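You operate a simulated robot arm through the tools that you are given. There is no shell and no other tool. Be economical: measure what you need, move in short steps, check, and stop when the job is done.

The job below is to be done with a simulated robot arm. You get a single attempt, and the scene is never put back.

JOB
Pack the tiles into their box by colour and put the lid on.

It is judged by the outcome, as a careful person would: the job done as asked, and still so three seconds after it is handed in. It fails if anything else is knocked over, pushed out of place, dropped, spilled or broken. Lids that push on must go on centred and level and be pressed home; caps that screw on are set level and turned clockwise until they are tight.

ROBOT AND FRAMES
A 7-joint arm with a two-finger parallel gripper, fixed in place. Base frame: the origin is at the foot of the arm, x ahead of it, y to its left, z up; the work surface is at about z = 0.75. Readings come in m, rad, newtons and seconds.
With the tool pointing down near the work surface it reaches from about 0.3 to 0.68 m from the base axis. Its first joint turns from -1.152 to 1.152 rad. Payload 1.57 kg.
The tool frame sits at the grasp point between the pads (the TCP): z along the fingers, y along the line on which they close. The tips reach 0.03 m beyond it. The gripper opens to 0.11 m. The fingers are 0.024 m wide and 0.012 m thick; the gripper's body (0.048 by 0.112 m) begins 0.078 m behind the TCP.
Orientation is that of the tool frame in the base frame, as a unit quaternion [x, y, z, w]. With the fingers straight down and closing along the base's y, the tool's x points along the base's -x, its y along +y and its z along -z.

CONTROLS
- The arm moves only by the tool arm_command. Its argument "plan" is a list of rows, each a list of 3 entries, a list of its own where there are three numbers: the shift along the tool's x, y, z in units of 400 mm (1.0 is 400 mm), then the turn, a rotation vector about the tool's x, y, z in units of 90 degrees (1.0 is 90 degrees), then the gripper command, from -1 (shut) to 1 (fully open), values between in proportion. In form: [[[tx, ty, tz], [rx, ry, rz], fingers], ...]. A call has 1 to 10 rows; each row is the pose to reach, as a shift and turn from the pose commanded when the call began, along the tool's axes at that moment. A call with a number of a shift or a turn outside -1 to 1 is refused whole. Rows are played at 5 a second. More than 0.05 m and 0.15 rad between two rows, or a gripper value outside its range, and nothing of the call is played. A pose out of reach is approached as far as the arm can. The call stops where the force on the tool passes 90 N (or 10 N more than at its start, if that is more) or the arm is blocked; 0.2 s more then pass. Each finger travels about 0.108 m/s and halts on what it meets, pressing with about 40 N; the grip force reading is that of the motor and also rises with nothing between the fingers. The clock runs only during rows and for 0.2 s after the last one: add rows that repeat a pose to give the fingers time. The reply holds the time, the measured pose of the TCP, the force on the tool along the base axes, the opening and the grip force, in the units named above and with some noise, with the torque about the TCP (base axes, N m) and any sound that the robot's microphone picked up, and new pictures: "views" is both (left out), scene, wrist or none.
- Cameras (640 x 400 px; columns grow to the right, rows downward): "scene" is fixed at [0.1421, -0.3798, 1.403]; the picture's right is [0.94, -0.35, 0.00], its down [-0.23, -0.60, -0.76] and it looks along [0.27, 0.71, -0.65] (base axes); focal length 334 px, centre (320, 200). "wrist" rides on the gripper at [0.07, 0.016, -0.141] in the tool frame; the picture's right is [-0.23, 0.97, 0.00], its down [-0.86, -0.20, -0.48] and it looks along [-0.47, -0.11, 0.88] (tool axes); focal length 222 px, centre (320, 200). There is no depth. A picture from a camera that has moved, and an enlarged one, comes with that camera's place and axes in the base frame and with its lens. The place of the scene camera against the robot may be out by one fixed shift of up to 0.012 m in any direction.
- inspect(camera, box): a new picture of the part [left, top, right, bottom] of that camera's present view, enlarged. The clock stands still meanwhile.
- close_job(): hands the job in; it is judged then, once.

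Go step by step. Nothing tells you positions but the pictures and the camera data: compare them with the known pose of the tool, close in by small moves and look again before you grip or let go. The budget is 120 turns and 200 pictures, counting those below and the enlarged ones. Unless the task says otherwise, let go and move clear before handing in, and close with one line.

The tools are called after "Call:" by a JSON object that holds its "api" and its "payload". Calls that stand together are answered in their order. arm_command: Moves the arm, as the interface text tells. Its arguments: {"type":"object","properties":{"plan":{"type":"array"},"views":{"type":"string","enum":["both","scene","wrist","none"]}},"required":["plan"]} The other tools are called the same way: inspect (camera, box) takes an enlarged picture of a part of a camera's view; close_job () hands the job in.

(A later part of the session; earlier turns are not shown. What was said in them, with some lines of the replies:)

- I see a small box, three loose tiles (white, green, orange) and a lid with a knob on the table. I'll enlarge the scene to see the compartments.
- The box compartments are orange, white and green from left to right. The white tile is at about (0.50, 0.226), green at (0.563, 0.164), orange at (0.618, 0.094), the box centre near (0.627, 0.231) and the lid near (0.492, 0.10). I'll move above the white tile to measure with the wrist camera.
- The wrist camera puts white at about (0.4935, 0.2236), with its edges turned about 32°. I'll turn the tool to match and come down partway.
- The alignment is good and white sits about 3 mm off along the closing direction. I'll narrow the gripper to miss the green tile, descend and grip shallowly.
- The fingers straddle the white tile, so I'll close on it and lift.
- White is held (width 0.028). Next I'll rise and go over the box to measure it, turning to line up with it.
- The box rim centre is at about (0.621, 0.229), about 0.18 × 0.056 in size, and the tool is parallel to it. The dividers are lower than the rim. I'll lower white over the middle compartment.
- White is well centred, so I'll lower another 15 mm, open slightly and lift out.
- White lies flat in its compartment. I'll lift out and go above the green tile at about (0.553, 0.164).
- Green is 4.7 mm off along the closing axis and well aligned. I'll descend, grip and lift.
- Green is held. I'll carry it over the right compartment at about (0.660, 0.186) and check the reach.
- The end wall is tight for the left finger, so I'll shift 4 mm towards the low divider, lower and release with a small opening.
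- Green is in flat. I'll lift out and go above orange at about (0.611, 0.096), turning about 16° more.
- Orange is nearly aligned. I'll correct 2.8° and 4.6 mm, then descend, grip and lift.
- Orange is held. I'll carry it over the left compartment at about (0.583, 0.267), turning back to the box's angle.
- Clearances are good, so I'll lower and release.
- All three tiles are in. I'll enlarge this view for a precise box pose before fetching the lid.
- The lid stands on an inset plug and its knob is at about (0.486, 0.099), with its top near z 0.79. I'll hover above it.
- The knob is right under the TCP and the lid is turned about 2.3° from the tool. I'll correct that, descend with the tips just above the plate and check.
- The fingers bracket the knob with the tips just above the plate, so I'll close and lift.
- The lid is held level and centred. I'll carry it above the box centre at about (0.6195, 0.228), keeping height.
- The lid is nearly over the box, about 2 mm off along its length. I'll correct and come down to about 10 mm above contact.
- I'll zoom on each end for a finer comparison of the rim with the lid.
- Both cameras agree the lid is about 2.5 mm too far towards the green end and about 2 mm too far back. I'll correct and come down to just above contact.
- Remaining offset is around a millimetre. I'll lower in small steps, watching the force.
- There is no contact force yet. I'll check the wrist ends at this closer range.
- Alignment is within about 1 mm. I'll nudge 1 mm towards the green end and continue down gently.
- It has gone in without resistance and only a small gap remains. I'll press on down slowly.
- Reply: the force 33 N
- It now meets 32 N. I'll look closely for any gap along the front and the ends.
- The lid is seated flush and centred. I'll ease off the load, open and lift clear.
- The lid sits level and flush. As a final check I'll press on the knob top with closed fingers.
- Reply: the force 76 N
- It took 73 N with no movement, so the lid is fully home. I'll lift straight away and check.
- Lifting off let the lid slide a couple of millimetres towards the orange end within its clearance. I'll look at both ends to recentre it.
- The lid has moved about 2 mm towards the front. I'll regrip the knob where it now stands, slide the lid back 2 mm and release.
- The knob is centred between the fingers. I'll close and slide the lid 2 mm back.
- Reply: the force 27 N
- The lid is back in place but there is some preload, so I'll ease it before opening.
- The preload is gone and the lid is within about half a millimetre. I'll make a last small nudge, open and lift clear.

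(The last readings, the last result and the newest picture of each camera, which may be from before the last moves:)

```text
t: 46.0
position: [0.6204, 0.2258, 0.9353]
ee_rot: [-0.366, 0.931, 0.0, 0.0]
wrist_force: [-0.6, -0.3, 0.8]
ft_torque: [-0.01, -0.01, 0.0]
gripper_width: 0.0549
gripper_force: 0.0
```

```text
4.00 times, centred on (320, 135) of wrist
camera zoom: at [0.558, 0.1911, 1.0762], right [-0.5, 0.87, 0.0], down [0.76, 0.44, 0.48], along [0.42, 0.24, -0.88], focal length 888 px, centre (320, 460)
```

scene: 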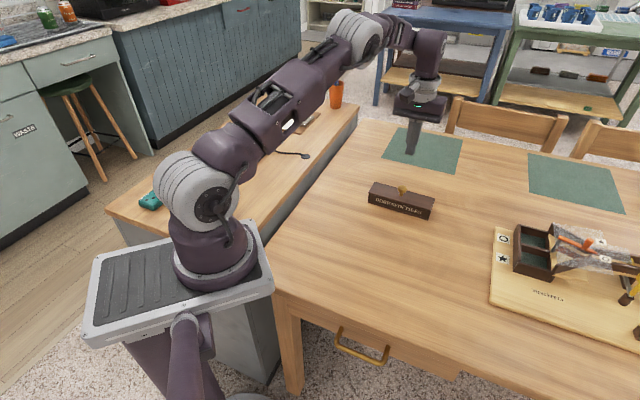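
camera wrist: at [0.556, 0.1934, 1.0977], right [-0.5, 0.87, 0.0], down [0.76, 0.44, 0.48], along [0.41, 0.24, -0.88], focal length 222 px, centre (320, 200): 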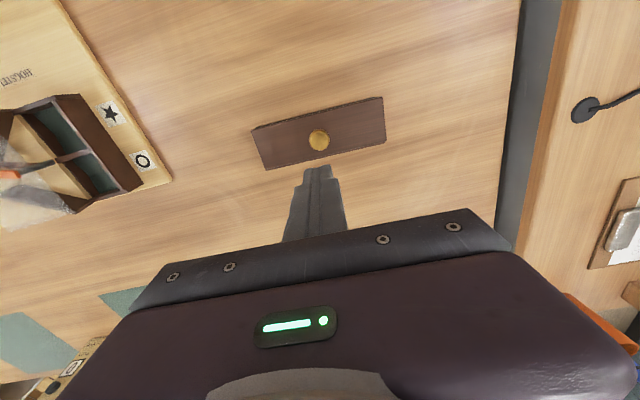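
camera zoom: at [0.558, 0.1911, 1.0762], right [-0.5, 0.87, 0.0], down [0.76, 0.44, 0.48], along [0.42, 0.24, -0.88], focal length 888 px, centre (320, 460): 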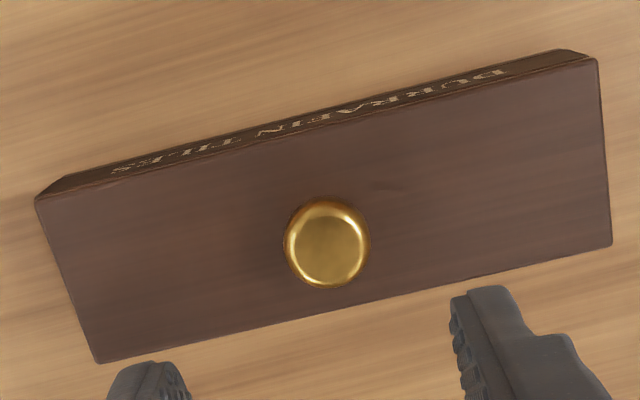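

The lid is flush at both ends, level, and no higher than when it was pressed down. The tiles are inside by colour and the arm is clear, so I'm handing in.

Call:
{"api": "close_job", "payload": {}}

```text
The job is handed in.
```

The orange, white and green tiles are each in their matching compartment. The lid is on, level and pressed home, centred to within about a millimetre, and I handed the job in with the arm clear. After the final press the lid had slid about 2 mm, so I moved it back. I did not press it again after that.
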